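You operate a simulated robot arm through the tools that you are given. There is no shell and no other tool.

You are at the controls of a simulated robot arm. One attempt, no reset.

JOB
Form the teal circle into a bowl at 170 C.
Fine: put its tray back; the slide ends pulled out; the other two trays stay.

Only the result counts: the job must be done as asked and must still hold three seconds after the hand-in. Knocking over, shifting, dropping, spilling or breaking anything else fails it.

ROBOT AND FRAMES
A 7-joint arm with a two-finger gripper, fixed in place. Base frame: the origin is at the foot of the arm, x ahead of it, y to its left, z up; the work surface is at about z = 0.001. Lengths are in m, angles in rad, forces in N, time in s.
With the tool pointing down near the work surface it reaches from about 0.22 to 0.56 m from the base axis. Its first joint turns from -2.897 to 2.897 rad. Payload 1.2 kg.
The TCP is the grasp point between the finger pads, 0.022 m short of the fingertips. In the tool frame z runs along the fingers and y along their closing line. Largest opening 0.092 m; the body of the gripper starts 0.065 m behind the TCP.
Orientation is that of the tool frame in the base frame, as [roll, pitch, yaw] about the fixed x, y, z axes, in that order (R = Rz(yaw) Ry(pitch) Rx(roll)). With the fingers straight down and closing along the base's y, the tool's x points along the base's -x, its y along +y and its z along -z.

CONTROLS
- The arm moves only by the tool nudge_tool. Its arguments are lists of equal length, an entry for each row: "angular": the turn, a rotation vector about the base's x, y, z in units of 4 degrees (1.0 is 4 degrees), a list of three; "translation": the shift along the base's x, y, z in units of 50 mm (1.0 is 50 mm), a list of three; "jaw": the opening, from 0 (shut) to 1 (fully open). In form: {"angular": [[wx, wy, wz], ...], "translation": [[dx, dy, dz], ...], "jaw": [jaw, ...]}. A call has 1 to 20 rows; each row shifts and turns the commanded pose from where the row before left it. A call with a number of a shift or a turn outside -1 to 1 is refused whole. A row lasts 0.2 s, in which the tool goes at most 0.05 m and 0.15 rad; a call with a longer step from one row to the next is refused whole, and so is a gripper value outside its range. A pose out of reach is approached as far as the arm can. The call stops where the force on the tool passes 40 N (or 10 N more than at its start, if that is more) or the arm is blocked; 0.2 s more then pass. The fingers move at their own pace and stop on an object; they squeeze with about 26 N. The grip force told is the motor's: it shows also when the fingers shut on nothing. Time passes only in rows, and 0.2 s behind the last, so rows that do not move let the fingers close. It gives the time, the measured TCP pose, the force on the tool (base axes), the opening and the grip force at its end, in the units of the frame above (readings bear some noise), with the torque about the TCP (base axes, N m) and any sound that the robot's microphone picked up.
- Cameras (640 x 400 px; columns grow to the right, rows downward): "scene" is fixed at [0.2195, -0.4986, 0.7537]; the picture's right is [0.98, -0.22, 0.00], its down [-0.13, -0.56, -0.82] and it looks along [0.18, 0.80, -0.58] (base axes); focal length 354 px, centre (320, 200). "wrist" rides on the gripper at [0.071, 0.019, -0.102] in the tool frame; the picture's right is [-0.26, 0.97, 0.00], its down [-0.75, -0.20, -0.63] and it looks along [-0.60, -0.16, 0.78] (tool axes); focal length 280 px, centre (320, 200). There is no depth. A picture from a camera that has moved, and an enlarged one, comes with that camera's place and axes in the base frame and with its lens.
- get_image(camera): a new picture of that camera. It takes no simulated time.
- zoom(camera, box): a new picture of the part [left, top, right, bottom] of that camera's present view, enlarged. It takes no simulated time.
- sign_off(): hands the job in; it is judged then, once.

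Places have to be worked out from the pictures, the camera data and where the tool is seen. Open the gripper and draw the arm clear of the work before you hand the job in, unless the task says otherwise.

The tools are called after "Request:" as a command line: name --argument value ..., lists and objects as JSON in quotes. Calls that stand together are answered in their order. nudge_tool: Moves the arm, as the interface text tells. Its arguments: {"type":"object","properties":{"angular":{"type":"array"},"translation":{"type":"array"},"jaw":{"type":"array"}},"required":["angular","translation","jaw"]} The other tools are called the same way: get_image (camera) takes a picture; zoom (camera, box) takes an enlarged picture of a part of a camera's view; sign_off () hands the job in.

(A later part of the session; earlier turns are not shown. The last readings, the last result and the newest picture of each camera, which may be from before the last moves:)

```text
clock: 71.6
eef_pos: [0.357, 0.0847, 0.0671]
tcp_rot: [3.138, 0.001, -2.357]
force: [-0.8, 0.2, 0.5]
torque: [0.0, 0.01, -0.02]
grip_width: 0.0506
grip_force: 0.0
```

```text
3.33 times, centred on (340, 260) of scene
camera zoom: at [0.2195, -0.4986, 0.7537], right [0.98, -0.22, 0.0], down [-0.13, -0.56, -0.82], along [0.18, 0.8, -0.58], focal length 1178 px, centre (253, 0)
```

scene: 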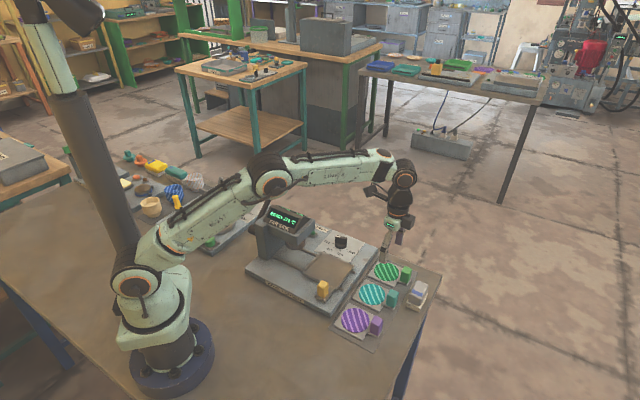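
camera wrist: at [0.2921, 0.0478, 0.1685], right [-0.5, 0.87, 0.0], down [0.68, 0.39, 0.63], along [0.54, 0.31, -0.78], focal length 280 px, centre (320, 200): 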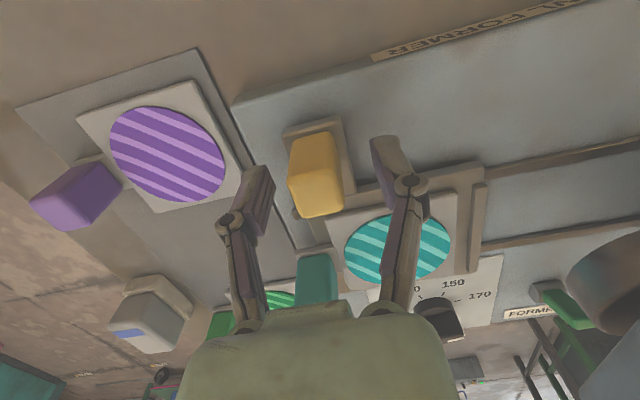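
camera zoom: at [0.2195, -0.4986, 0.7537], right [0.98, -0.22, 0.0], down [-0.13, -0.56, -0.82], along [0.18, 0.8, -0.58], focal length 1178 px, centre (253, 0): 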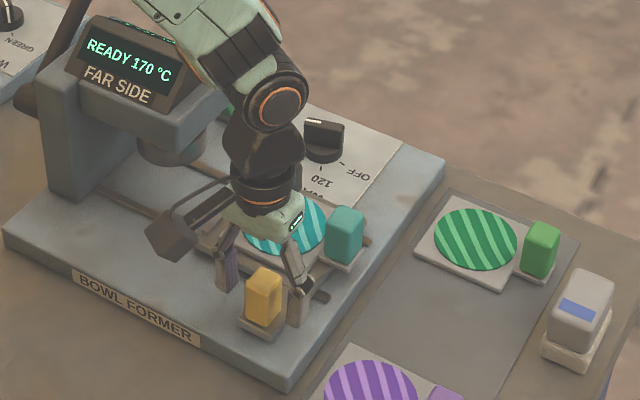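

The fingers straddle the knob. I'll close on it.

Request:
nudge_tool --angular '[[0, 0, 0], [0, 0, 0], [0, 0, 0], [0, 0, 0]]' --translation '[[0, 0, 0], [0, 0, 0], [0, 0, 0], [0, 0, 0]]' --jaw '[0, 0, 0, 0]'

Request:
zoom --camera "scene" --box '[240, 170, 400, 310]'

```text
clock: 72.6
eef_pos: [0.3572, 0.0844, 0.0673]
tcp_rot: [3.141, 0.0, -2.359]
force: [-1.0, -2.1, 9.3]
torque: [-0.08, 0.07, 0.03]
grip_width: 0.0217
grip_force: 27.4
```

```text
2.86 times, centred on (320, 240) of scene
camera zoom: at [0.2195, -0.4986, 0.7537], right [0.98, -0.22, 0.0], down [-0.13, -0.56, -0.82], along [0.18, 0.8, -0.58], focal length 1010 px, centre (320, 86)
```

zoom: 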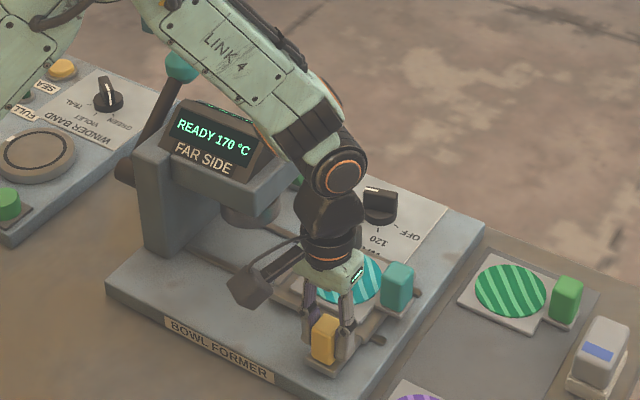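

Gripped at 21.7 mm. I'll ease up 1 mm and push the slide in slowly along the rails, first about 40 mm.

Request:
nudge_tool --angular '[[0, 0, 0], [0, 0, 0], [0, 0, 0], [0, 0, 0], [0, 0, 0], [0, 0, 0]]' --translation '[[0, 0, 0.015], [-0.1, 0.1, 0], [-0.14, 0.14, 0], [-0.16, 0.16, 0], [-0.16, 0.16, 0], [0, 0, 0]]' --jaw '[0, 0, 0, 0, 0, 0]'

Request:
zoom --camera "scene" --box '[240, 170, 400, 310]'

Request:
get_image --camera "wrist"

```text
clock: 74.0
eef_pos: [0.3296, 0.1117, 0.0683]
tcp_rot: [3.139, -0.003, -2.359]
force: [0.3, -0.3, -20.5]
torque: [0.0, -0.02, 0.02]
grip_width: 0.022
grip_force: 27.9
```

```text
2.86 times, centred on (320, 240) of scene
camera zoom: at [0.2195, -0.4986, 0.7537], right [0.98, -0.22, 0.0], down [-0.13, -0.56, -0.82], along [0.18, 0.8, -0.58], focal length 1010 px, centre (320, 86)
```

zoom: 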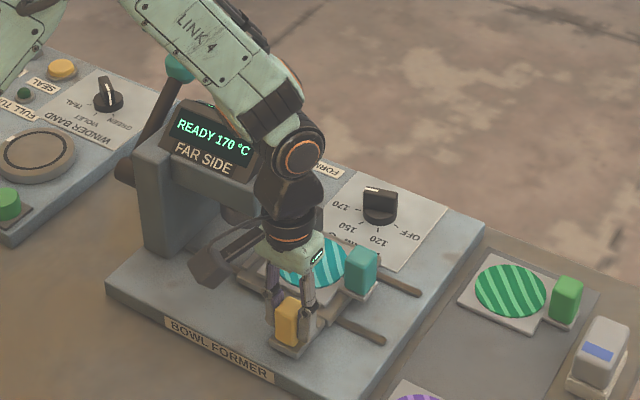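

```text
taken
camera wrist: at [0.2649, 0.0754, 0.1698], right [-0.5, 0.87, 0.0], down [0.68, 0.39, 0.62], along [0.54, 0.31, -0.78], focal length 280 px, centre (320, 200)
```

wrist: 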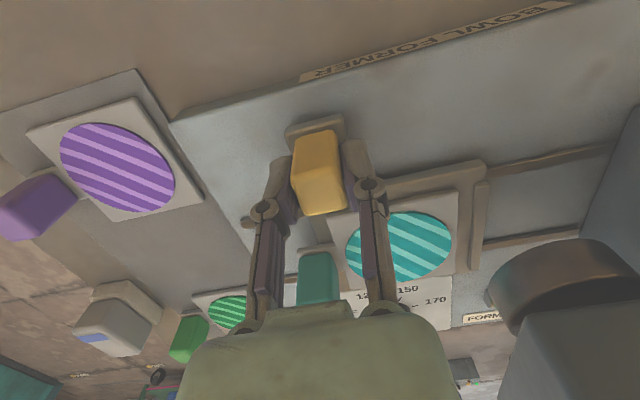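

The slide moves smoothly with the tray riding on it, and the wrist is clear of the head. I'll continue in another ~40 mm, easing the vertical load.

Request:
nudge_tool --angular '[[0, 0, 0], [0, 0, 0], [0, 0, 0], [0, 0, 0], [0, 0, 0]]' --translation '[[-0.1, 0.1, -0.012], [-0.16, 0.16, 0], [-0.16, 0.16, 0], [-0.14, 0.14, 0], [0, 0, 0]]' --jaw '[0, 0, 0, 0, 0]'

Request:
zoom --camera "scene" --box '[240, 170, 400, 310]'

Request:
get_image --camera "wrist"

```text
clock: 75.2
eef_pos: [0.3005, 0.1401, 0.0664]
tcp_rot: [3.14, 0.004, -2.358]
force: [0.5, 0.6, 4.0]
torque: [-0.49, 0.39, -0.09]
grip_width: 0.0218
grip_force: 28.0
```

```text
2.86 times, centred on (320, 240) of scene
camera zoom: at [0.2195, -0.4986, 0.7537], right [0.98, -0.22, 0.0], down [-0.13, -0.56, -0.82], along [0.18, 0.8, -0.58], focal length 1010 px, centre (320, 86)
```

zoom: 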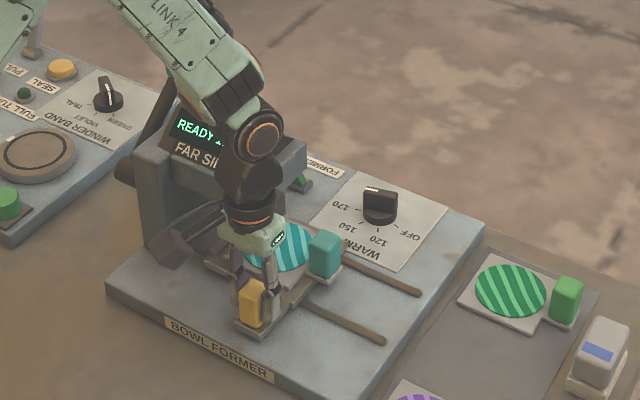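

```text
taken
camera wrist: at [0.237, 0.1037, 0.1687], right [-0.5, 0.87, 0.0], down [0.68, 0.39, 0.63], along [0.54, 0.31, -0.78], focal length 280 px, centre (320, 200)
```

wrist: 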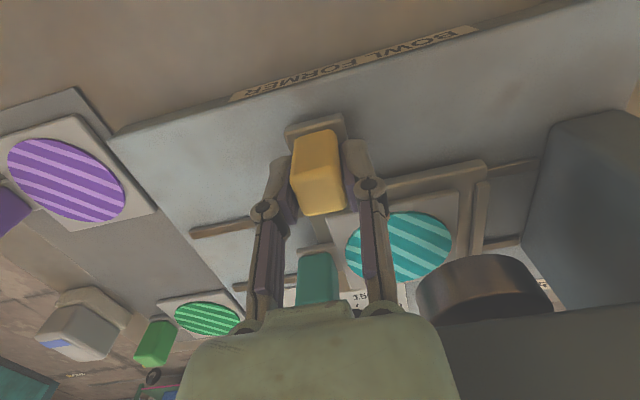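

About 80 mm in; the disc is nearing the punch. I'll continue slowly until the slide reaches its stop.

Request:
nudge_tool --angular '[[0, 0, 0], [0, 0, 0], [0, 0, 0], [0, 0, 0]]' --translation '[[-0.1, 0.1, 0], [-0.1, 0.1, 0], [-0.06, 0.06, 0], [0, 0, 0]]' --jaw '[0, 0, 0, 0]'

Request:
zoom --camera "scene" --box '[240, 170, 400, 310]'

Request:
get_image --camera "wrist"

```text
clock: 76.2
eef_pos: [0.2887, 0.1529, 0.0668]
tcp_rot: [3.141, 0.003, -2.356]
force: [4.2, 5.0, -7.1]
torque: [0.02, -0.06, 0.01]
grip_width: 0.0218
grip_force: 28.2
```

```text
2.86 times, centred on (320, 240) of scene
camera zoom: at [0.2195, -0.4986, 0.7537], right [0.98, -0.22, 0.0], down [-0.13, -0.56, -0.82], along [0.18, 0.8, -0.58], focal length 1010 px, centre (320, 86)
```

zoom: 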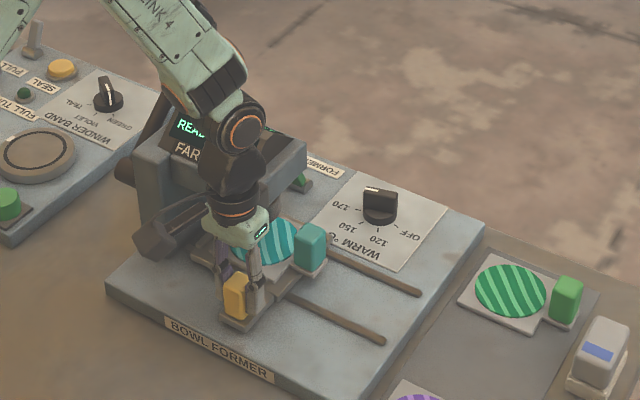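

```text
taken
camera wrist: at [0.2246, 0.1158, 0.1686], right [-0.5, 0.87, 0.0], down [0.68, 0.39, 0.63], along [0.54, 0.31, -0.78], focal length 280 px, centre (320, 200)
```

wrist: 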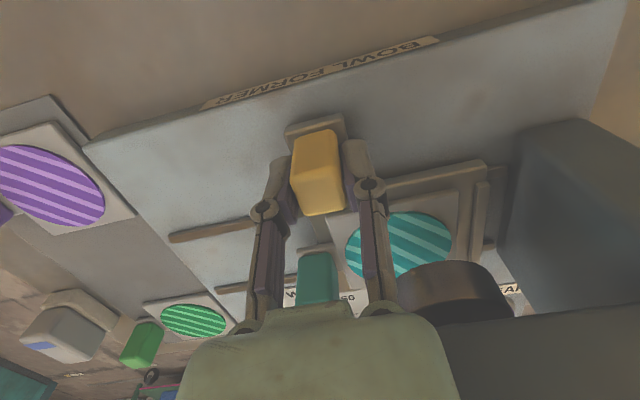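

The slide still moves freely, and the punch centre looks about 20 mm further in. I'll keep going in small steps, letting the force limit catch the stop.

Request:
nudge_tool --angular '[[0, 0, 0], [0, 0, 0], [0, 0, 0]]' --translation '[[-0.08, 0.08, 0], [-0.08, 0.08, 0], [0, 0, 0]]' --jaw '[0, 0, 0]'

Request:
zoom --camera "scene" --box '[240, 170, 400, 310]'

Request:
nudge_tool --angular '[[0, 0, 0], [0, 0, 0], [0, 0, 0]]' --translation '[[-0.06, 0.06, 0], [-0.06, 0.06, 0], [0, 0, 0]]' --jaw '[0, 0, 0]'

Request:
zoom --camera "scene" --box '[240, 170, 400, 310]'

```text
clock: 77.0
eef_pos: [0.2801, 0.1608, 0.0671]
tcp_rot: [-3.141, 0.001, -2.358]
force: [9.2, 7.9, -16.7]
torque: [0.21, -0.23, 0.01]
grip_width: 0.0221
grip_force: 27.7
```

```text
2.86 times, centred on (320, 240) of scene
camera zoom: at [0.2195, -0.4986, 0.7537], right [0.98, -0.22, 0.0], down [-0.13, -0.56, -0.82], along [0.18, 0.8, -0.58], focal length 1010 px, centre (320, 86)
```

zoom: 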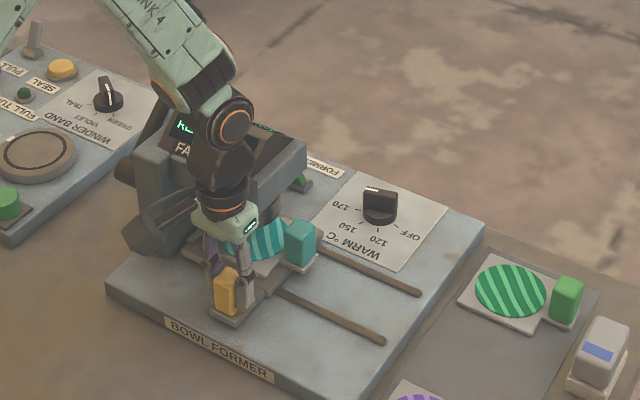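

```text
clock: 77.7
eef_pos: [0.2793, 0.1606, 0.0682]
tcp_rot: [-3.127, 0.003, -2.37]
force: [4.8, -2.1, -5.3]
torque: [-0.14, 0.08, 0.47]
grip_width: 0.0218
grip_force: 28.1
stopped in row 3: the force on the tool passed its limit at 42 N (the readings are from after the stop); the commanded pose is now the measured one
```

```text
2.86 times, centred on (320, 240) of scene
camera zoom: at [0.2195, -0.4986, 0.7537], right [0.98, -0.22, 0.0], down [-0.13, -0.56, -0.82], along [0.18, 0.8, -0.58], focal length 1010 px, centre (320, 86)
```

zoom: 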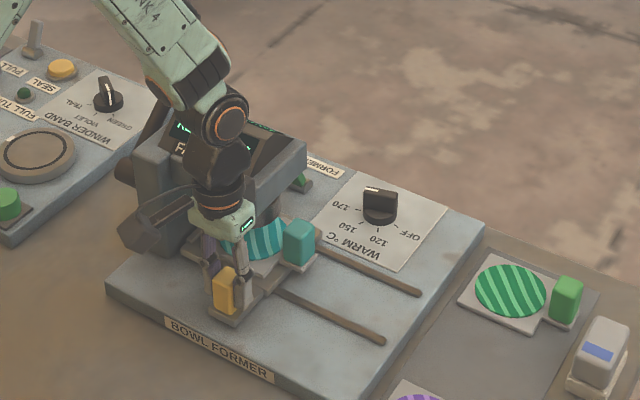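

The slide hit its stop after about 109 mm of travel. I'll release the knob, then rise and back away toward the operator side so I can see the display.

Request:
nudge_tool --angular '[[0, 0, 0], [0, 0, 0], [0, 0, 0]]' --translation '[[0, 0, 0], [0, 0, 0], [0, 0, 0]]' --jaw '[0.4, 0.4, 0.4]'

Request:
nudge_tool --angular '[[0, 0, 0], [0, 0, 0], [0, 0, 0], [0, 0, 0], [0, 0, 0], [0, 0, 0]]' --translation '[[0, 0, 0.3], [0, 0, 0.6], [-0.1, -0.1, 0.8], [-0.1, -0.1, 0.8], [-0.1, -0.1, 0.8], [0, 0, 0]]' --jaw '[0.4, 0.4, 0.4, 0.4, 0.4, 0.4]'

Request:
get_image --camera "scene"

Request:
get_image --camera "wrist"

```text
clock: 78.5
eef_pos: [0.2784, 0.1614, 0.0677]
tcp_rot: [-3.127, 0.002, -2.37]
force: [-0.4, -0.5, -0.7]
torque: [0.04, 0.0, -0.01]
grip_width: 0.0366
grip_force: 0.2
```

```text
clock: 79.9
eef_pos: [0.2633, 0.1456, 0.2339]
tcp_rot: [-3.129, 0.001, -2.371]
force: [0.7, -0.1, -0.5]
torque: [-0.03, -0.01, -0.01]
grip_width: 0.0366
grip_force: 0.0
```

```text
taken
```

scene: 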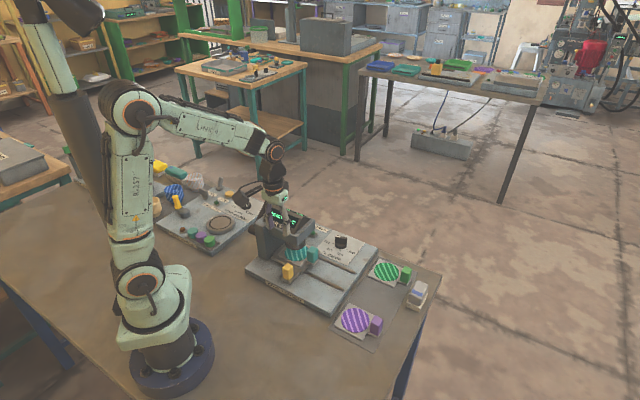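

```text
taken
camera wrist: at [0.1968, 0.1111, 0.3337], right [-0.48, 0.87, -0.01], down [0.68, 0.38, 0.63], along [0.55, 0.3, -0.78], focal length 280 px, centre (320, 200)
```

wrist: 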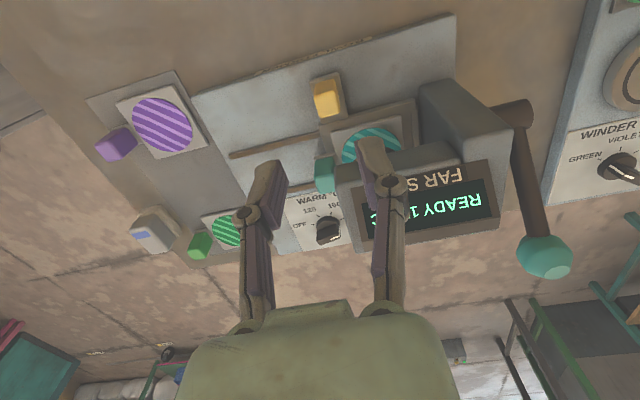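

The display still reads READY. Now I'll study the lever: zoom on it from both cameras to judge pivot and direction.

Request:
zoom --camera "wrist" --box '[400, 70, 640, 290]'

Request:
zoom --camera "scene" --box '[225, 170, 325, 290]'

```text
1.82 times, centred on (520, 180) of wrist
camera zoom: at [0.1968, 0.1111, 0.3337], right [-0.48, 0.87, -0.01], down [0.68, 0.38, 0.63], along [0.55, 0.3, -0.78], focal length 510 px, centre (-44, 236)
```

zoom: 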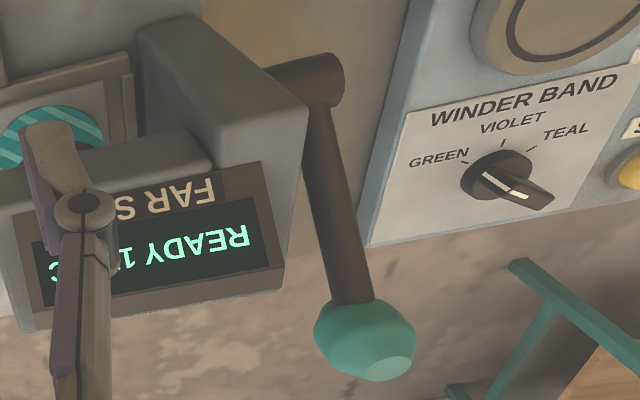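

```text
3.33 times, centred on (275, 230) of scene
camera zoom: at [0.2195, -0.4986, 0.7537], right [0.98, -0.22, 0.0], down [-0.13, -0.56, -0.82], along [0.18, 0.8, -0.58], focal length 1178 px, centre (470, 100)
```

zoom: 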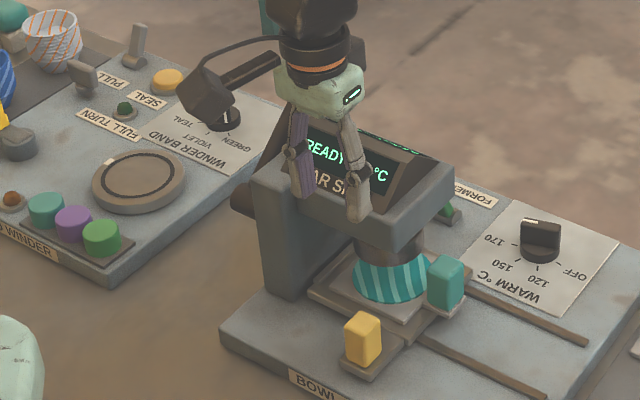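

The lever rod rises from an axle (along the rails) behind the column toward the far side, with the ball near (0.269, 0.363, 0.185). My current yaw closes along that axle, so I can grip the ball and let it pivot. I'll go up and over to above the ball.

Request:
nudge_tool --angular '[[0.13, 0.126, 0.21], [0, 0, 0], [0, 0, 0], [0, 0, 0], [0, 0, 0], [0, 0, 0], [0, 0, 0], [0, 0, 0], [0, 0, 0], [0, 0, 0]]' --translation '[[0, 0, 0.8], [0, 0.3, 0.6], [0.02, 0.6, 0], [0.02, 0.6, 0], [0.02, 0.7, 0], [0.02, 0.7, 0], [0.02, 0.6, 0], [0.02, 0.5, 0], [0, 0.36, 0], [0, 0, 0]]' --jaw '[0.7, 0.7, 0.7, 0.7, 0.7, 0.7, 0.7, 0.7, 0.7, 0.7]'

Request:
get_image --camera "wrist"

Request:
zoom --camera "scene" --box '[200, 120, 340, 280]'

```text
clock: 82.1
eef_pos: [0.2685, 0.3648, 0.3039]
tcp_rot: [3.141, 0.0, -2.357]
force: [0.2, -0.4, 0.0]
torque: [0.0, 0.02, 0.01]
grip_width: 0.0645
grip_force: 0.1
```

```text
taken
camera wrist: at [0.2053, 0.3278, 0.4066], right [-0.5, 0.87, 0.0], down [0.68, 0.39, 0.63], along [0.54, 0.31, -0.78], focal length 280 px, centre (320, 200)
```

wrist: 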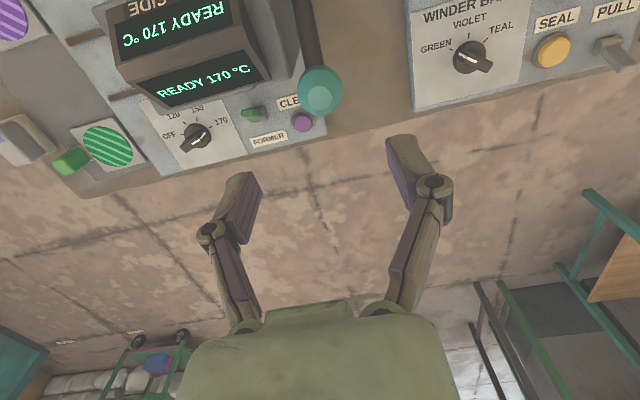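

```text
2.50 times, centred on (270, 200) of scene
camera zoom: at [0.2195, -0.4986, 0.7537], right [0.98, -0.22, 0.0], down [-0.13, -0.56, -0.82], along [0.18, 0.8, -0.58], focal length 884 px, centre (445, 200)
```

zoom: 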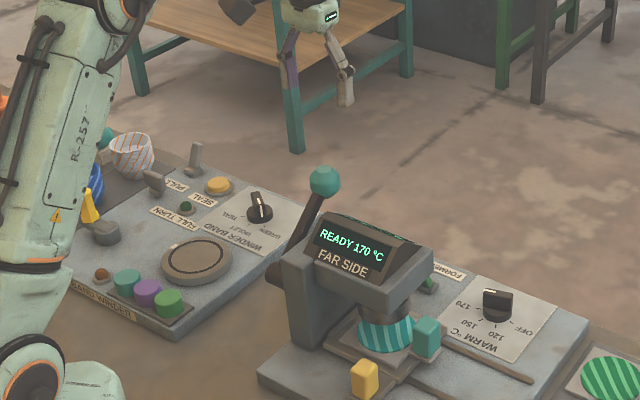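

The ball is at about (0.267, 0.363, 0.184), with the tool directly above it. I'll descend to straddle the ball.

Request:
nudge_tool --angular '[[0, 0, 0], [0, 0, 0], [0, 0, 0], [0, 0, 0], [0, 0, 0]]' --translation '[[-0.03, -0.04, -0.6], [0, 0, -0.6], [0, 0, -0.6], [0, 0, -0.46], [0, 0, 0]]' --jaw '[0.65, 0.65, 0.65, 0.65, 0.65]'

Request:
get_image --camera "wrist"

Request:
zoom --camera "scene" --box '[200, 120, 340, 280]'

```text
clock: 83.3
eef_pos: [0.2682, 0.3634, 0.1902]
tcp_rot: [3.14, 0.002, -2.355]
force: [-0.6, 0.6, -1.3]
torque: [0.01, -0.03, -0.01]
grip_width: 0.0598
grip_force: 0.0
```

```text
taken
camera wrist: at [0.2037, 0.3264, 0.2923], right [-0.5, 0.87, 0.0], down [0.68, 0.39, 0.63], along [0.54, 0.31, -0.78], focal length 280 px, centre (320, 200)
```

wrist: 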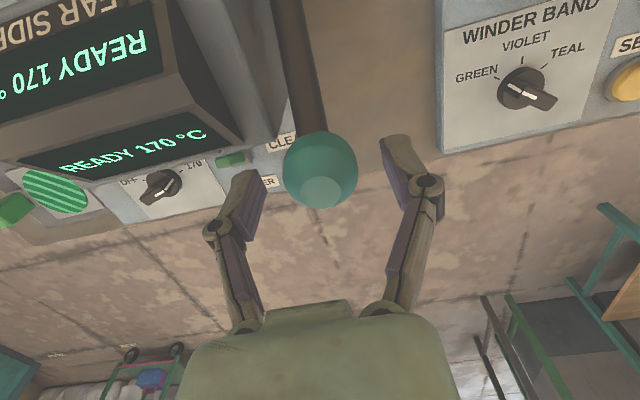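

```text
2.50 times, centred on (270, 200) of scene
camera zoom: at [0.2195, -0.4986, 0.7537], right [0.98, -0.22, 0.0], down [-0.13, -0.56, -0.82], along [0.18, 0.8, -0.58], focal length 884 px, centre (445, 200)
```

zoom: 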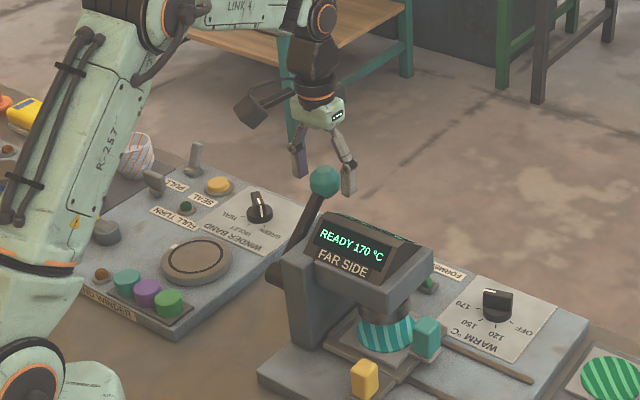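

The ball is between the fingers, slightly toward -V and below TCP. I'll shift 3 mm and close on it.

Request:
nudge_tool --angular '[[0, 0, 0], [0, 0, 0], [0, 0, 0], [0, 0, 0], [0, 0, 0]]' --translation '[[-0.04, -0.04, -0.04], [0, 0, 0], [0, 0, 0], [0, 0, 0], [0, 0, 0]]' --jaw '[0.65, 0, 0, 0, 0]'

Request:
get_image --camera "wrist"

```text
clock: 84.5
eef_pos: [0.2659, 0.3617, 0.189]
tcp_rot: [3.141, 0.004, -2.356]
force: [4.7, 2.8, 5.9]
torque: [0.02, -0.07, 0.0]
grip_width: 0.035
grip_force: 28.8
```

```text
taken
camera wrist: at [0.2017, 0.3245, 0.2905], right [-0.5, 0.87, 0.0], down [0.68, 0.39, 0.63], along [0.54, 0.31, -0.78], focal length 280 px, centre (320, 200)
```

wrist: 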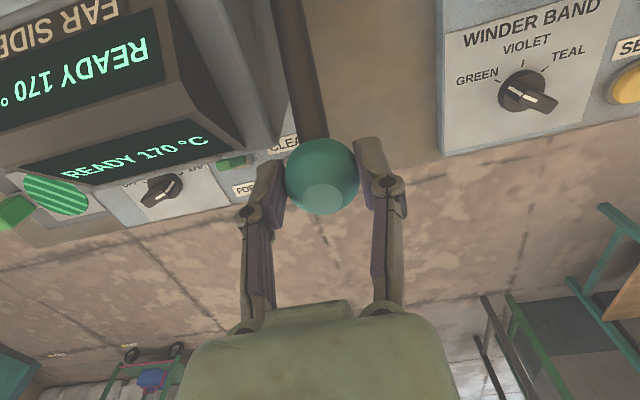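

The ball is gripped (35 mm). I'll test the press direction gently: 6 mm along the downward/far-side arc, checking the force.

Request:
nudge_tool --angular '[[0, 0, 0], [0, 0, 0]]' --translation '[[0.045, 0.045, -0.08], [0, 0, 0]]' --jaw '[0, 0]'

Request:
nudge_tool --angular '[[0, 0, 0], [0, 0, 0]]' --translation '[[0.045, 0.045, -0.08], [0, 0, 0]]' --jaw '[0, 0]'

Request:
zoom --camera "scene" --box '[200, 140, 340, 280]'

```text
clock: 85.1
eef_pos: [0.2682, 0.3627, 0.1843]
tcp_rot: [-3.141, 0.002, -2.355]
force: [3.2, 0.5, 9.8]
torque: [-0.43, 0.43, -0.04]
grip_width: 0.0353
grip_force: 28.2
```

```text
clock: 85.7
eef_pos: [0.2698, 0.3646, 0.1796]
tcp_rot: [-3.139, 0.0, -2.357]
force: [-0.4, -4.6, 6.0]
torque: [-0.58, 0.49, 0.02]
grip_width: 0.035
grip_force: 28.3
```

```text
2.86 times, centred on (270, 210) of scene
camera zoom: at [0.2195, -0.4986, 0.7537], right [0.98, -0.22, 0.0], down [-0.13, -0.56, -0.82], along [0.18, 0.8, -0.58], focal length 1010 px, centre (463, 171)
```

zoom: 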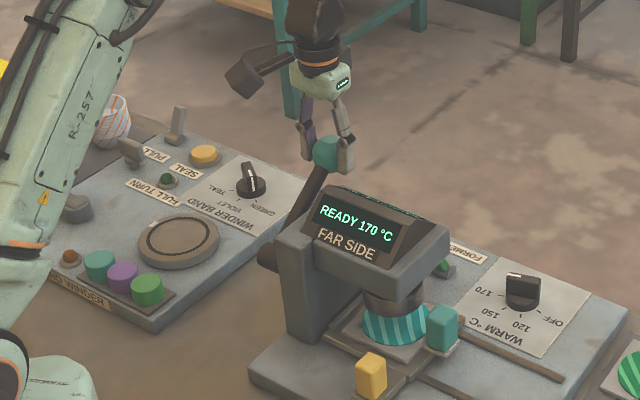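

The lever moves freely in this direction (low force), so pressing goes down on the far side. I'll continue along the arc a couple of steps at a time, watching force and punch.

Request:
nudge_tool --angular '[[0, 0, 0], [0, 0, 0], [0, 0, 0]]' --translation '[[0.0764, 0.0764, -0.182], [0.0636, 0.0636, -0.188], [0, 0, 0]]' --jaw '[0, 0, 0]'

Request:
zoom --camera "scene" --box '[200, 140, 340, 280]'

```text
clock: 86.5
eef_pos: [0.278, 0.3724, 0.161]
tcp_rot: [3.142, 0.001, -2.354]
force: [0.2, -2.2, 7.4]
torque: [-0.5, 0.52, 0.03]
grip_width: 0.0348
grip_force: 27.8
```

```text
2.86 times, centred on (270, 210) of scene
camera zoom: at [0.2195, -0.4986, 0.7537], right [0.98, -0.22, 0.0], down [-0.13, -0.56, -0.82], along [0.18, 0.8, -0.58], focal length 1010 px, centre (463, 171)
```

zoom: 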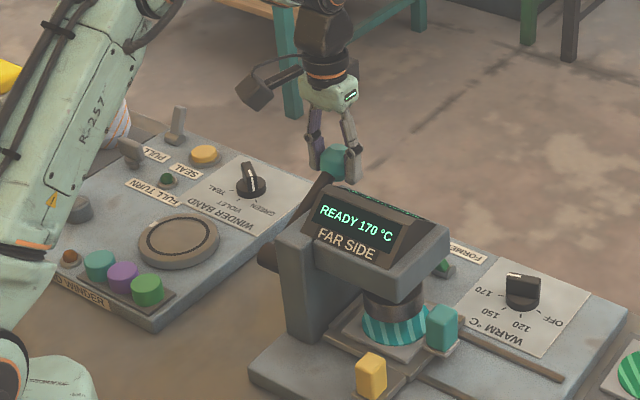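

The punch is descending as the lever comes down. I'll continue along the arc.

Request:
nudge_tool --angular '[[0, 0, 0], [0, 0, 0], [0, 0, 0]]' --translation '[[0.0509, 0.0509, -0.196], [0.0396, 0.0396, -0.202], [0, 0, 0]]' --jaw '[0, 0, 0]'

Request:
zoom --camera "scene" --box '[200, 140, 340, 280]'

Request:
get_image --camera "wrist"

```text
clock: 87.3
eef_pos: [0.2819, 0.377, 0.1405]
tcp_rot: [3.141, 0.003, -2.356]
force: [-2.9, 4.9, 7.2]
torque: [-0.43, 0.48, 0.01]
grip_width: 0.0348
grip_force: 27.5
```

```text
2.86 times, centred on (270, 210) of scene
camera zoom: at [0.2195, -0.4986, 0.7537], right [0.98, -0.22, 0.0], down [-0.13, -0.56, -0.82], along [0.18, 0.8, -0.58], focal length 1010 px, centre (463, 171)
```

zoom: 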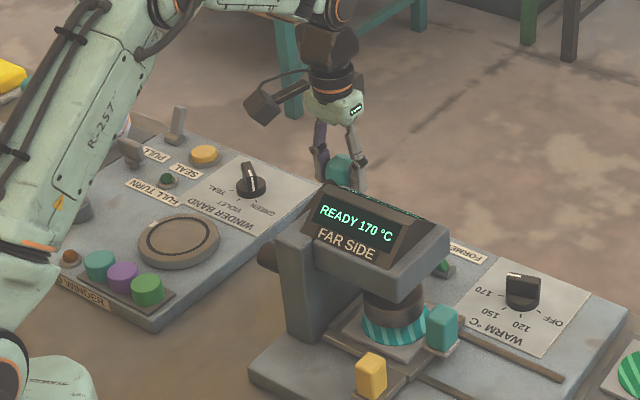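

```text
taken
camera wrist: at [0.2177, 0.3402, 0.2433], right [-0.5, 0.87, 0.0], down [0.68, 0.39, 0.63], along [0.54, 0.31, -0.78], focal length 280 px, centre (320, 200)
```

wrist: 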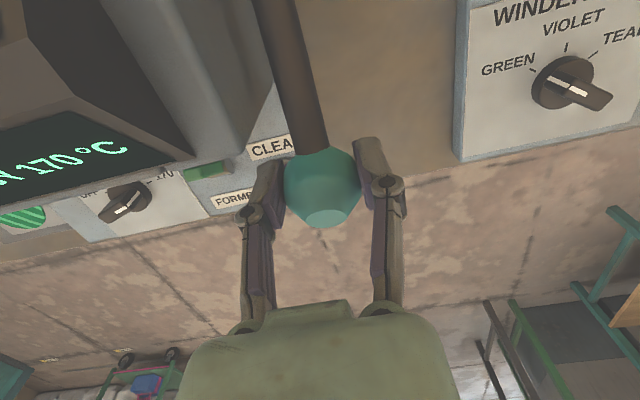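

Request:
nudge_tool --angular '[[0, 0, 0], [0, 0, 0], [0, 0, 0]]' --translation '[[0.0269, 0.0269, -0.206], [0.0141, 0.0141, -0.208], [0, 0, 0]]' --jaw '[0, 0, 0]'

Request:
zoom --camera "scene" --box '[200, 140, 340, 280]'

Request:
get_image --camera "wrist"

```text
clock: 88.1
eef_pos: [0.2844, 0.3786, 0.1204]
tcp_rot: [3.14, 0.003, -2.355]
force: [-2.2, 11.4, 7.2]
torque: [-0.37, 0.4, 0.04]
grip_width: 0.0344
grip_force: 28.0
```

```text
2.86 times, centred on (270, 210) of scene
camera zoom: at [0.2195, -0.4986, 0.7537], right [0.98, -0.22, 0.0], down [-0.13, -0.56, -0.82], along [0.18, 0.8, -0.58], focal length 1010 px, centre (463, 171)
```

zoom: 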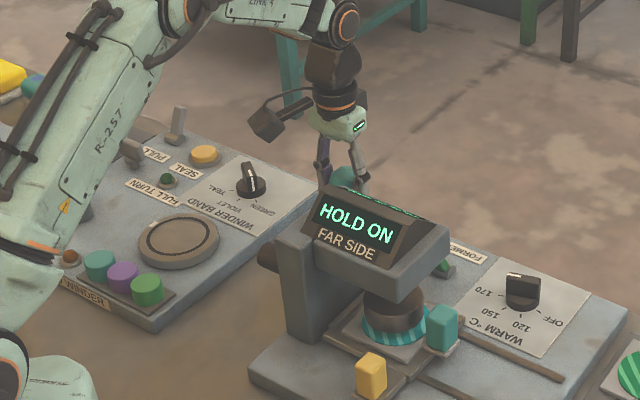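

```text
taken
camera wrist: at [0.2199, 0.3423, 0.2224], right [-0.5, 0.87, 0.0], down [0.67, 0.39, 0.63], along [0.54, 0.31, -0.78], focal length 280 px, centre (320, 200)
```

wrist: 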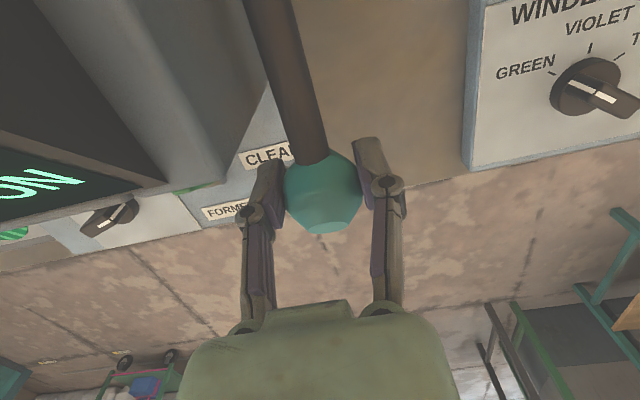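

The display now says "HOLD ON", so the press is engaged. I'll hold the lever here and watch for the change.

Request:
nudge_tool --angular '[[0, 0, 0], [0, 0, 0], [0, 0, 0], [0, 0, 0]]' --translation '[[0, 0, 0], [0, 0, 0], [0, 0, 0], [0, 0, 0]]' --jaw '[0, 0, 0, 0]'

Request:
zoom --camera "scene" --box '[250, 190, 340, 280]'

```text
clock: 89.1
eef_pos: [0.2844, 0.3789, 0.1209]
tcp_rot: [3.14, 0.003, -2.355]
force: [-0.1, 19.0, 0.5]
torque: [0.32, -0.2, 0.04]
grip_width: 0.0343
grip_force: 28.6
```

```text
4.44 times, centred on (295, 235) of scene
camera zoom: at [0.2195, -0.4986, 0.7537], right [0.98, -0.22, 0.0], down [-0.13, -0.56, -0.82], along [0.18, 0.8, -0.58], focal length 1571 px, centre (431, 44)
```

zoom: 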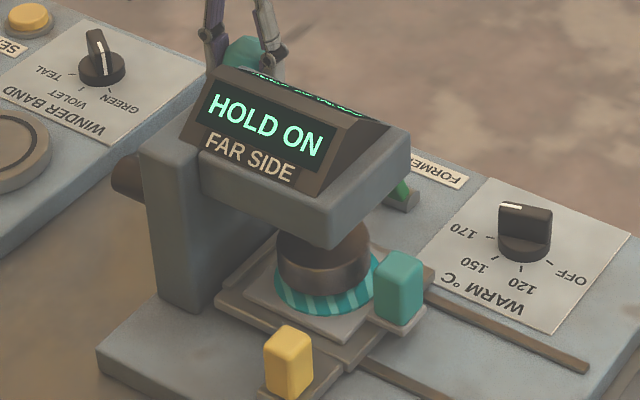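

Still holding. I'll wait a little longer.

Request:
nudge_tool --angular '[[0, 0, 0], [0, 0, 0], [0, 0, 0], [0, 0, 0], [0, 0, 0]]' --translation '[[0, 0, 0], [0, 0, 0], [0, 0, 0], [0, 0, 0], [0, 0, 0]]' --jaw '[0, 0, 0, 0, 0]'

Request:
zoom --camera "scene" --box '[250, 190, 340, 280]'

```text
clock: 90.3
eef_pos: [0.2841, 0.3793, 0.1213]
tcp_rot: [3.14, 0.003, -2.355]
force: [-1.2, 23.7, 1.3]
torque: [0.3, -0.22, 0.05]
grip_width: 0.0346
grip_force: 28.3
```

```text
4.44 times, centred on (295, 235) of scene
camera zoom: at [0.2195, -0.4986, 0.7537], right [0.98, -0.22, 0.0], down [-0.13, -0.56, -0.82], along [0.18, 0.8, -0.58], focal length 1571 px, centre (431, 44)
```

zoom: 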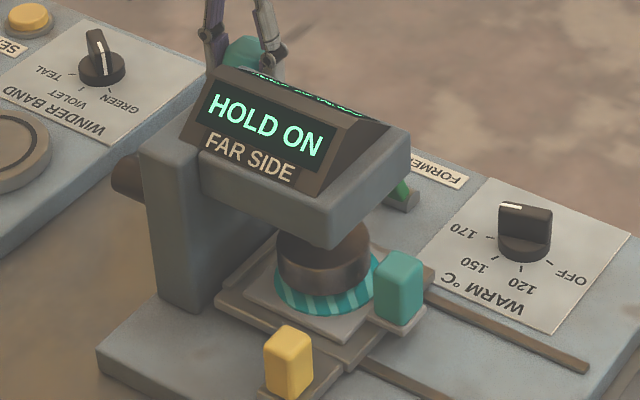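

Still "HOLD ON", with the lever likely short of its bottom stop and a side load building up. I'll press a little further down (5 mm) and ease +y.

Request:
nudge_tool --angular '[[0, 0, 0], [0, 0, 0], [0, 0, 0]]' --translation '[[0.01, 0.03, -0.05], [0, 0.01, -0.05], [0, 0, 0]]' --jaw '[0, 0, 0]'

Request:
zoom --camera "scene" --box '[250, 190, 340, 280]'

```text
clock: 91.1
eef_pos: [0.283, 0.3795, 0.1156]
tcp_rot: [3.141, -0.003, -2.357]
force: [-10.6, 0.7, 6.7]
torque: [-0.52, 0.54, 0.04]
grip_width: 0.0346
grip_force: 28.0
```

```text
4.44 times, centred on (295, 235) of scene
camera zoom: at [0.2195, -0.4986, 0.7537], right [0.98, -0.22, 0.0], down [-0.13, -0.56, -0.82], along [0.18, 0.8, -0.58], focal length 1571 px, centre (431, 44)
```

zoom: 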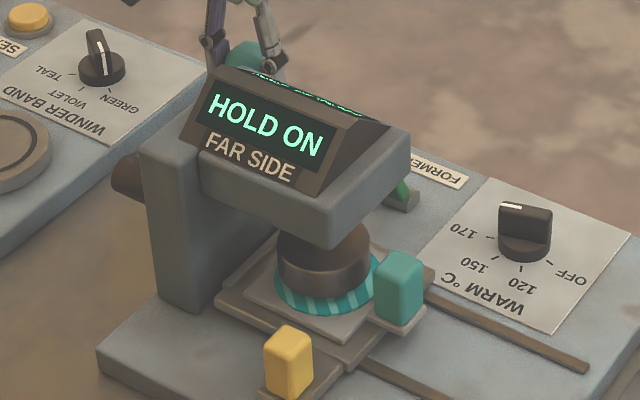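

Request:
nudge_tool --angular '[[0, 0, 0], [0, 0, 0], [0, 0, 0], [0, 0, 0], [0, 0, 0], [0, 0, 0], [0, 0, 0], [0, 0, 0]]' --translation '[[0, 0, -0.03], [0, 0, 0], [0, 0, 0], [0, 0, 0], [0, 0, 0], [0, 0, 0], [0, 0, 0], [0, 0, 0]]' --jaw '[0, 0, 0, 0, 0, 0, 0, 0]'

Request:
zoom --camera "scene" --box '[250, 190, 340, 280]'

```text
clock: 92.9
eef_pos: [0.2852, 0.3795, 0.1145]
tcp_rot: [-3.139, 0.0, -2.358]
force: [-9.5, -20.7, -2.7]
torque: [0.1, -0.12, -0.08]
grip_width: 0.0344
grip_force: 27.6
```

```text
4.44 times, centred on (295, 235) of scene
camera zoom: at [0.2195, -0.4986, 0.7537], right [0.98, -0.22, 0.0], down [-0.13, -0.56, -0.82], along [0.18, 0.8, -0.58], focal length 1571 px, centre (431, 44)
```

zoom: 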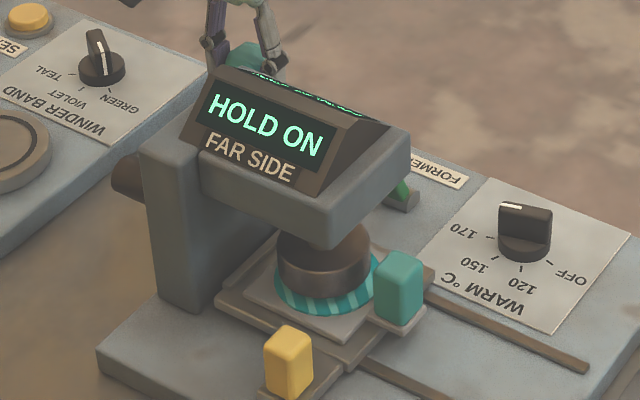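

Request:
nudge_tool --angular '[[0, 0, 0], [0, 0, 0], [0, 0, 0]]' --translation '[[-0.015, -0.025, -0.05], [-0.005, -0.005, -0.08], [0, 0, 0]]' --jaw '[0, 0, 0]'

Request:
zoom --camera "scene" --box '[250, 190, 340, 280]'

Request:
get_image --camera "wrist"

```text
clock: 93.7
eef_pos: [0.2845, 0.38, 0.1104]
tcp_rot: [-3.141, 0.012, -2.357]
force: [12.7, 5.6, 6.7]
torque: [-0.37, 0.37, 0.0]
grip_width: 0.0345
grip_force: 28.1
```

```text
4.44 times, centred on (295, 235) of scene
camera zoom: at [0.2195, -0.4986, 0.7537], right [0.98, -0.22, 0.0], down [-0.13, -0.56, -0.82], along [0.18, 0.8, -0.58], focal length 1571 px, centre (431, 44)
```

zoom: 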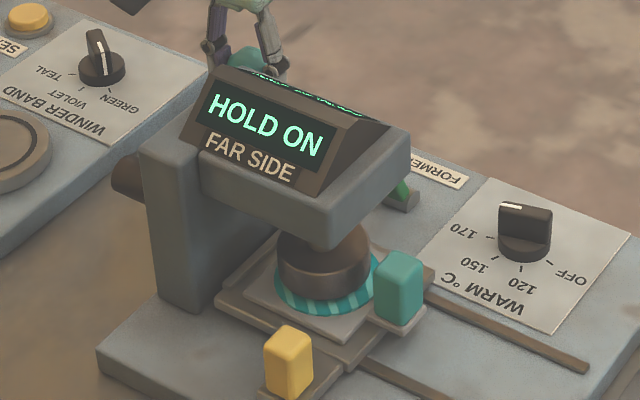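

```text
taken
camera wrist: at [0.2203, 0.3431, 0.2107], right [-0.5, 0.87, 0.0], down [0.67, 0.38, 0.63], along [0.55, 0.32, -0.77], focal length 280 px, centre (320, 200)
```

wrist: 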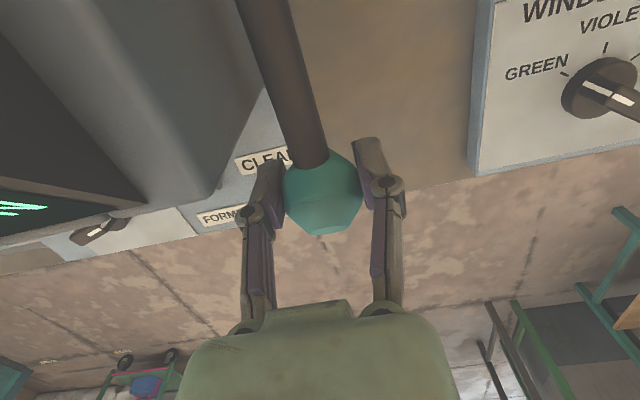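

The lever still moves, and the punch keeps descending slightly. I'll continue further down the arc toward its stop.

Request:
nudge_tool --angular '[[0, 0, 0], [0, 0, 0], [0, 0, 0]]' --translation '[[0.005, 0.0, -0.1], [-0.005, -0.005, -0.1], [0, 0, 0]]' --jaw '[0, 0, 0]'

Request:
zoom --camera "scene" --box '[250, 190, 340, 280]'

```text
clock: 94.5
eef_pos: [0.2832, 0.3784, 0.0987]
tcp_rot: [3.141, 0.002, -2.357]
force: [10.9, 5.8, 5.8]
torque: [-0.39, 0.38, -0.02]
grip_width: 0.0343
grip_force: 28.3
```

```text
4.44 times, centred on (295, 235) of scene
camera zoom: at [0.2195, -0.4986, 0.7537], right [0.98, -0.22, 0.0], down [-0.13, -0.56, -0.82], along [0.18, 0.8, -0.58], focal length 1571 px, centre (431, 44)
```

zoom: 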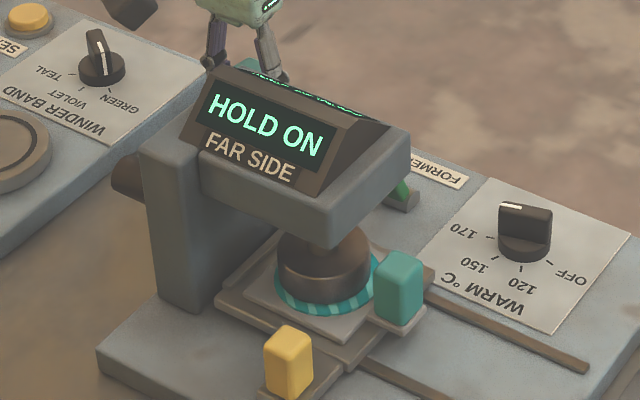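

The punch is still lowering. I'll continue another 10 mm.

Request:
nudge_tool --angular '[[0, 0, 0], [0, 0, 0], [0, 0, 0]]' --translation '[[0.0, -0.005, -0.1], [-0.01, -0.01, -0.1], [0, 0, 0]]' --jaw '[0, 0, 0]'

Request:
zoom --camera "scene" --box '[230, 150, 340, 280]'

Request:
get_image --camera "wrist"

```text
clock: 95.3
eef_pos: [0.2823, 0.3779, 0.0881]
tcp_rot: [-3.141, 0.002, -2.355]
force: [2.9, 3.6, 6.9]
torque: [-0.4, 0.4, -0.01]
grip_width: 0.0342
grip_force: 27.8
```

```text
3.08 times, centred on (285, 215) of scene
camera zoom: at [0.2195, -0.4986, 0.7537], right [0.98, -0.22, 0.0], down [-0.13, -0.56, -0.82], along [0.18, 0.8, -0.58], focal length 1088 px, centre (428, 154)
```

zoom: 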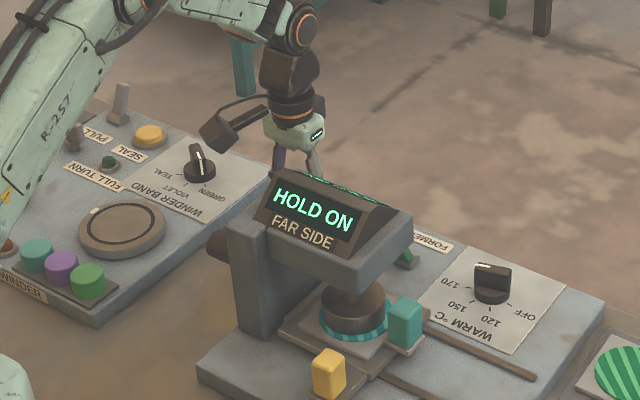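

```text
taken
camera wrist: at [0.2185, 0.3411, 0.1897], right [-0.5, 0.87, 0.0], down [0.68, 0.39, 0.63], along [0.54, 0.31, -0.78], focal length 280 px, centre (320, 200)
```

wrist: 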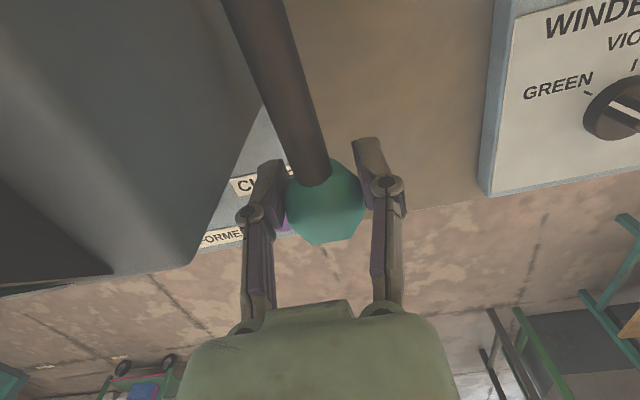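

The lever is about 12° below horizontal, with the camera still clear of the axle. I'll continue stepping down.

Request:
nudge_tool --angular '[[0, 0, 0], [0, 0, 0], [0, 0, 0]]' --translation '[[-0.02, -0.02, -0.1], [-0.025, -0.025, -0.1], [0, 0, 0]]' --jaw '[0, 0, 0]'

Request:
zoom --camera "scene" --box '[230, 150, 340, 280]'

```text
clock: 96.1
eef_pos: [0.2798, 0.3759, 0.0789]
tcp_rot: [-3.141, 0.004, -2.354]
force: [2.8, 6.3, 12.0]
torque: [0.14, -0.2, 0.01]
grip_width: 0.035
grip_force: 27.9
```

```text
3.08 times, centred on (285, 215) of scene
camera zoom: at [0.2195, -0.4986, 0.7537], right [0.98, -0.22, 0.0], down [-0.13, -0.56, -0.82], along [0.18, 0.8, -0.58], focal length 1088 px, centre (428, 154)
```

zoom: 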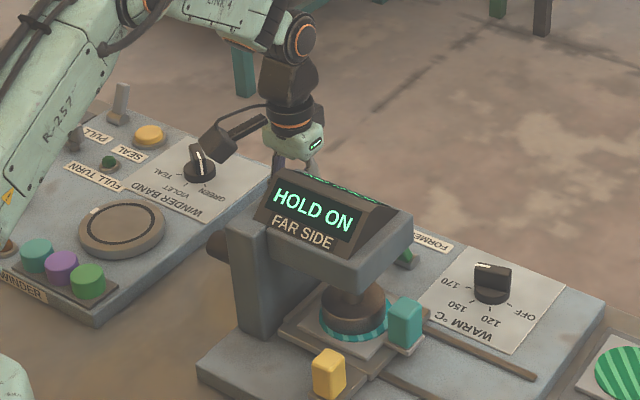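

Vertical force has risen to 12 N, so this may be the stop. I'll hold here and check the display.

Request:
nudge_tool --angular '[[0, 0, 0], [0, 0, 0], [0, 0, 0], [0, 0, 0], [0, 0, 0]]' --translation '[[0, 0, -0.02], [0, 0, 0], [0, 0, 0], [0, 0, 0], [0, 0, 0]]' --jaw '[0, 0, 0, 0, 0]'

Request:
zoom --camera "scene" --box '[230, 150, 340, 280]'

```text
clock: 97.3
eef_pos: [0.2792, 0.3744, 0.0754]
tcp_rot: [3.141, 0.0, -2.354]
force: [-7.8, -5.2, 9.0]
torque: [0.28, -0.31, 0.04]
grip_width: 0.0348
grip_force: 28.3
```

```text
3.08 times, centred on (285, 215) of scene
camera zoom: at [0.2195, -0.4986, 0.7537], right [0.98, -0.22, 0.0], down [-0.13, -0.56, -0.82], along [0.18, 0.8, -0.58], focal length 1088 px, centre (428, 154)
```

zoom: 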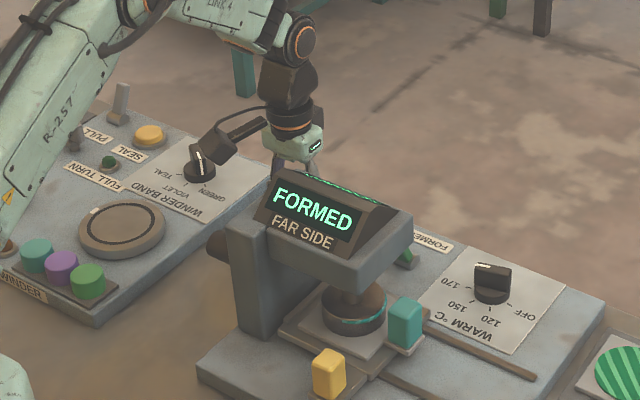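

The display reads "FORMED". I'll now bring the lever back up along the same arc, keeping hold of the ball.

Request:
nudge_tool --angular '[[0, 0, 0], [0, 0, 0], [0, 0, 0], [0, 0, 0]]' --translation '[[0.058, 0.058, 0.294], [0.0297, 0.0297, 0.288], [0.0057, 0.0057, 0.294], [0, 0, 0]]' --jaw '[0, 0, 0, 0]'

Request:
nudge_tool --angular '[[0, 0, 0], [0, 0, 0], [0, 0, 0], [0, 0, 0]]' --translation '[[-0.0198, -0.0198, 0.292], [-0.0438, -0.0438, 0.286], [-0.0693, -0.0693, 0.276], [0, 0, 0]]' --jaw '[0, 0, 0, 0]'

Request:
zoom --camera "scene" --box '[230, 150, 340, 280]'

```text
clock: 98.3
eef_pos: [0.2849, 0.3791, 0.1226]
tcp_rot: [-3.141, 0.001, -2.354]
force: [-13.5, 1.8, -7.2]
torque: [0.45, -0.63, 0.08]
grip_width: 0.0338
grip_force: 27.8
```

```text
clock: 99.3
eef_pos: [0.2786, 0.374, 0.163]
tcp_rot: [-3.141, 0.002, -2.352]
force: [-21.6, 6.7, -11.4]
torque: [0.43, -0.51, -0.03]
grip_width: 0.0343
grip_force: 28.2
```

```text
3.08 times, centred on (285, 215) of scene
camera zoom: at [0.2195, -0.4986, 0.7537], right [0.98, -0.22, 0.0], down [-0.13, -0.56, -0.82], along [0.18, 0.8, -0.58], focal length 1088 px, centre (428, 154)
```

zoom: 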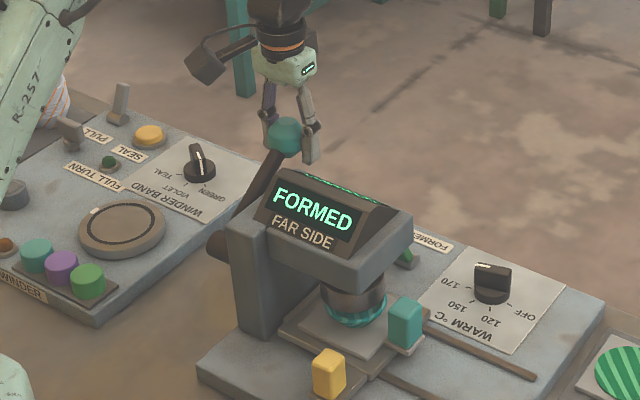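

The lever is rising, and a formed teal bowl shows under the punch. I'll continue to the upper position, easing the side load.

Request:
nudge_tool --angular '[[0, 0, 0], [0, 0, 0], [0, 0, 0]]' --translation '[[-0.11, -0.085, 0.262], [-0.1146, -0.1146, 0.244], [0, 0, 0]]' --jaw '[0, 0, 0]'

Request:
zoom --camera "scene" --box '[230, 150, 340, 280]'

Request:
get_image --camera "wrist"

```text
clock: 99.9
eef_pos: [0.2704, 0.367, 0.1827]
tcp_rot: [-3.14, 0.006, -2.358]
force: [3.1, 5.1, -7.4]
torque: [-0.11, 0.11, -0.02]
grip_width: 0.0348
grip_force: 28.4
stopped in row 2: the force on the tool passed its limit at 57 N (the readings are from after the stop); the commanded pose is now the measured one
```

```text
3.08 times, centred on (285, 215) of scene
camera zoom: at [0.2195, -0.4986, 0.7537], right [0.98, -0.22, 0.0], down [-0.13, -0.56, -0.82], along [0.18, 0.8, -0.58], focal length 1088 px, centre (428, 154)
```

zoom: 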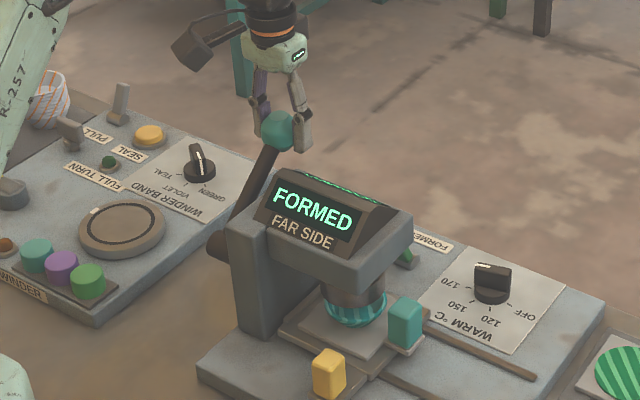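

```text
taken
camera wrist: at [0.2062, 0.3294, 0.285], right [-0.5, 0.87, 0.0], down [0.67, 0.38, 0.63], along [0.55, 0.31, -0.78], focal length 280 px, centre (320, 200)
```

wrist: 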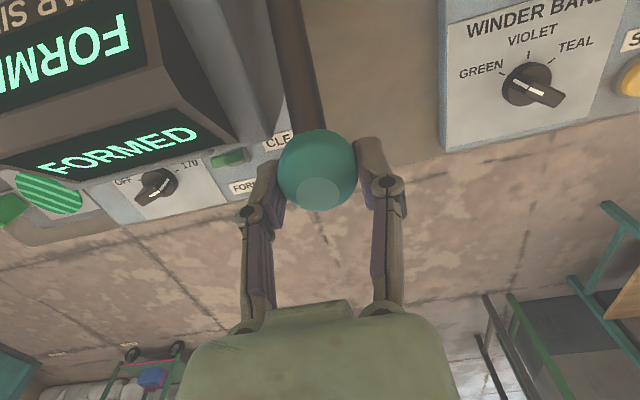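

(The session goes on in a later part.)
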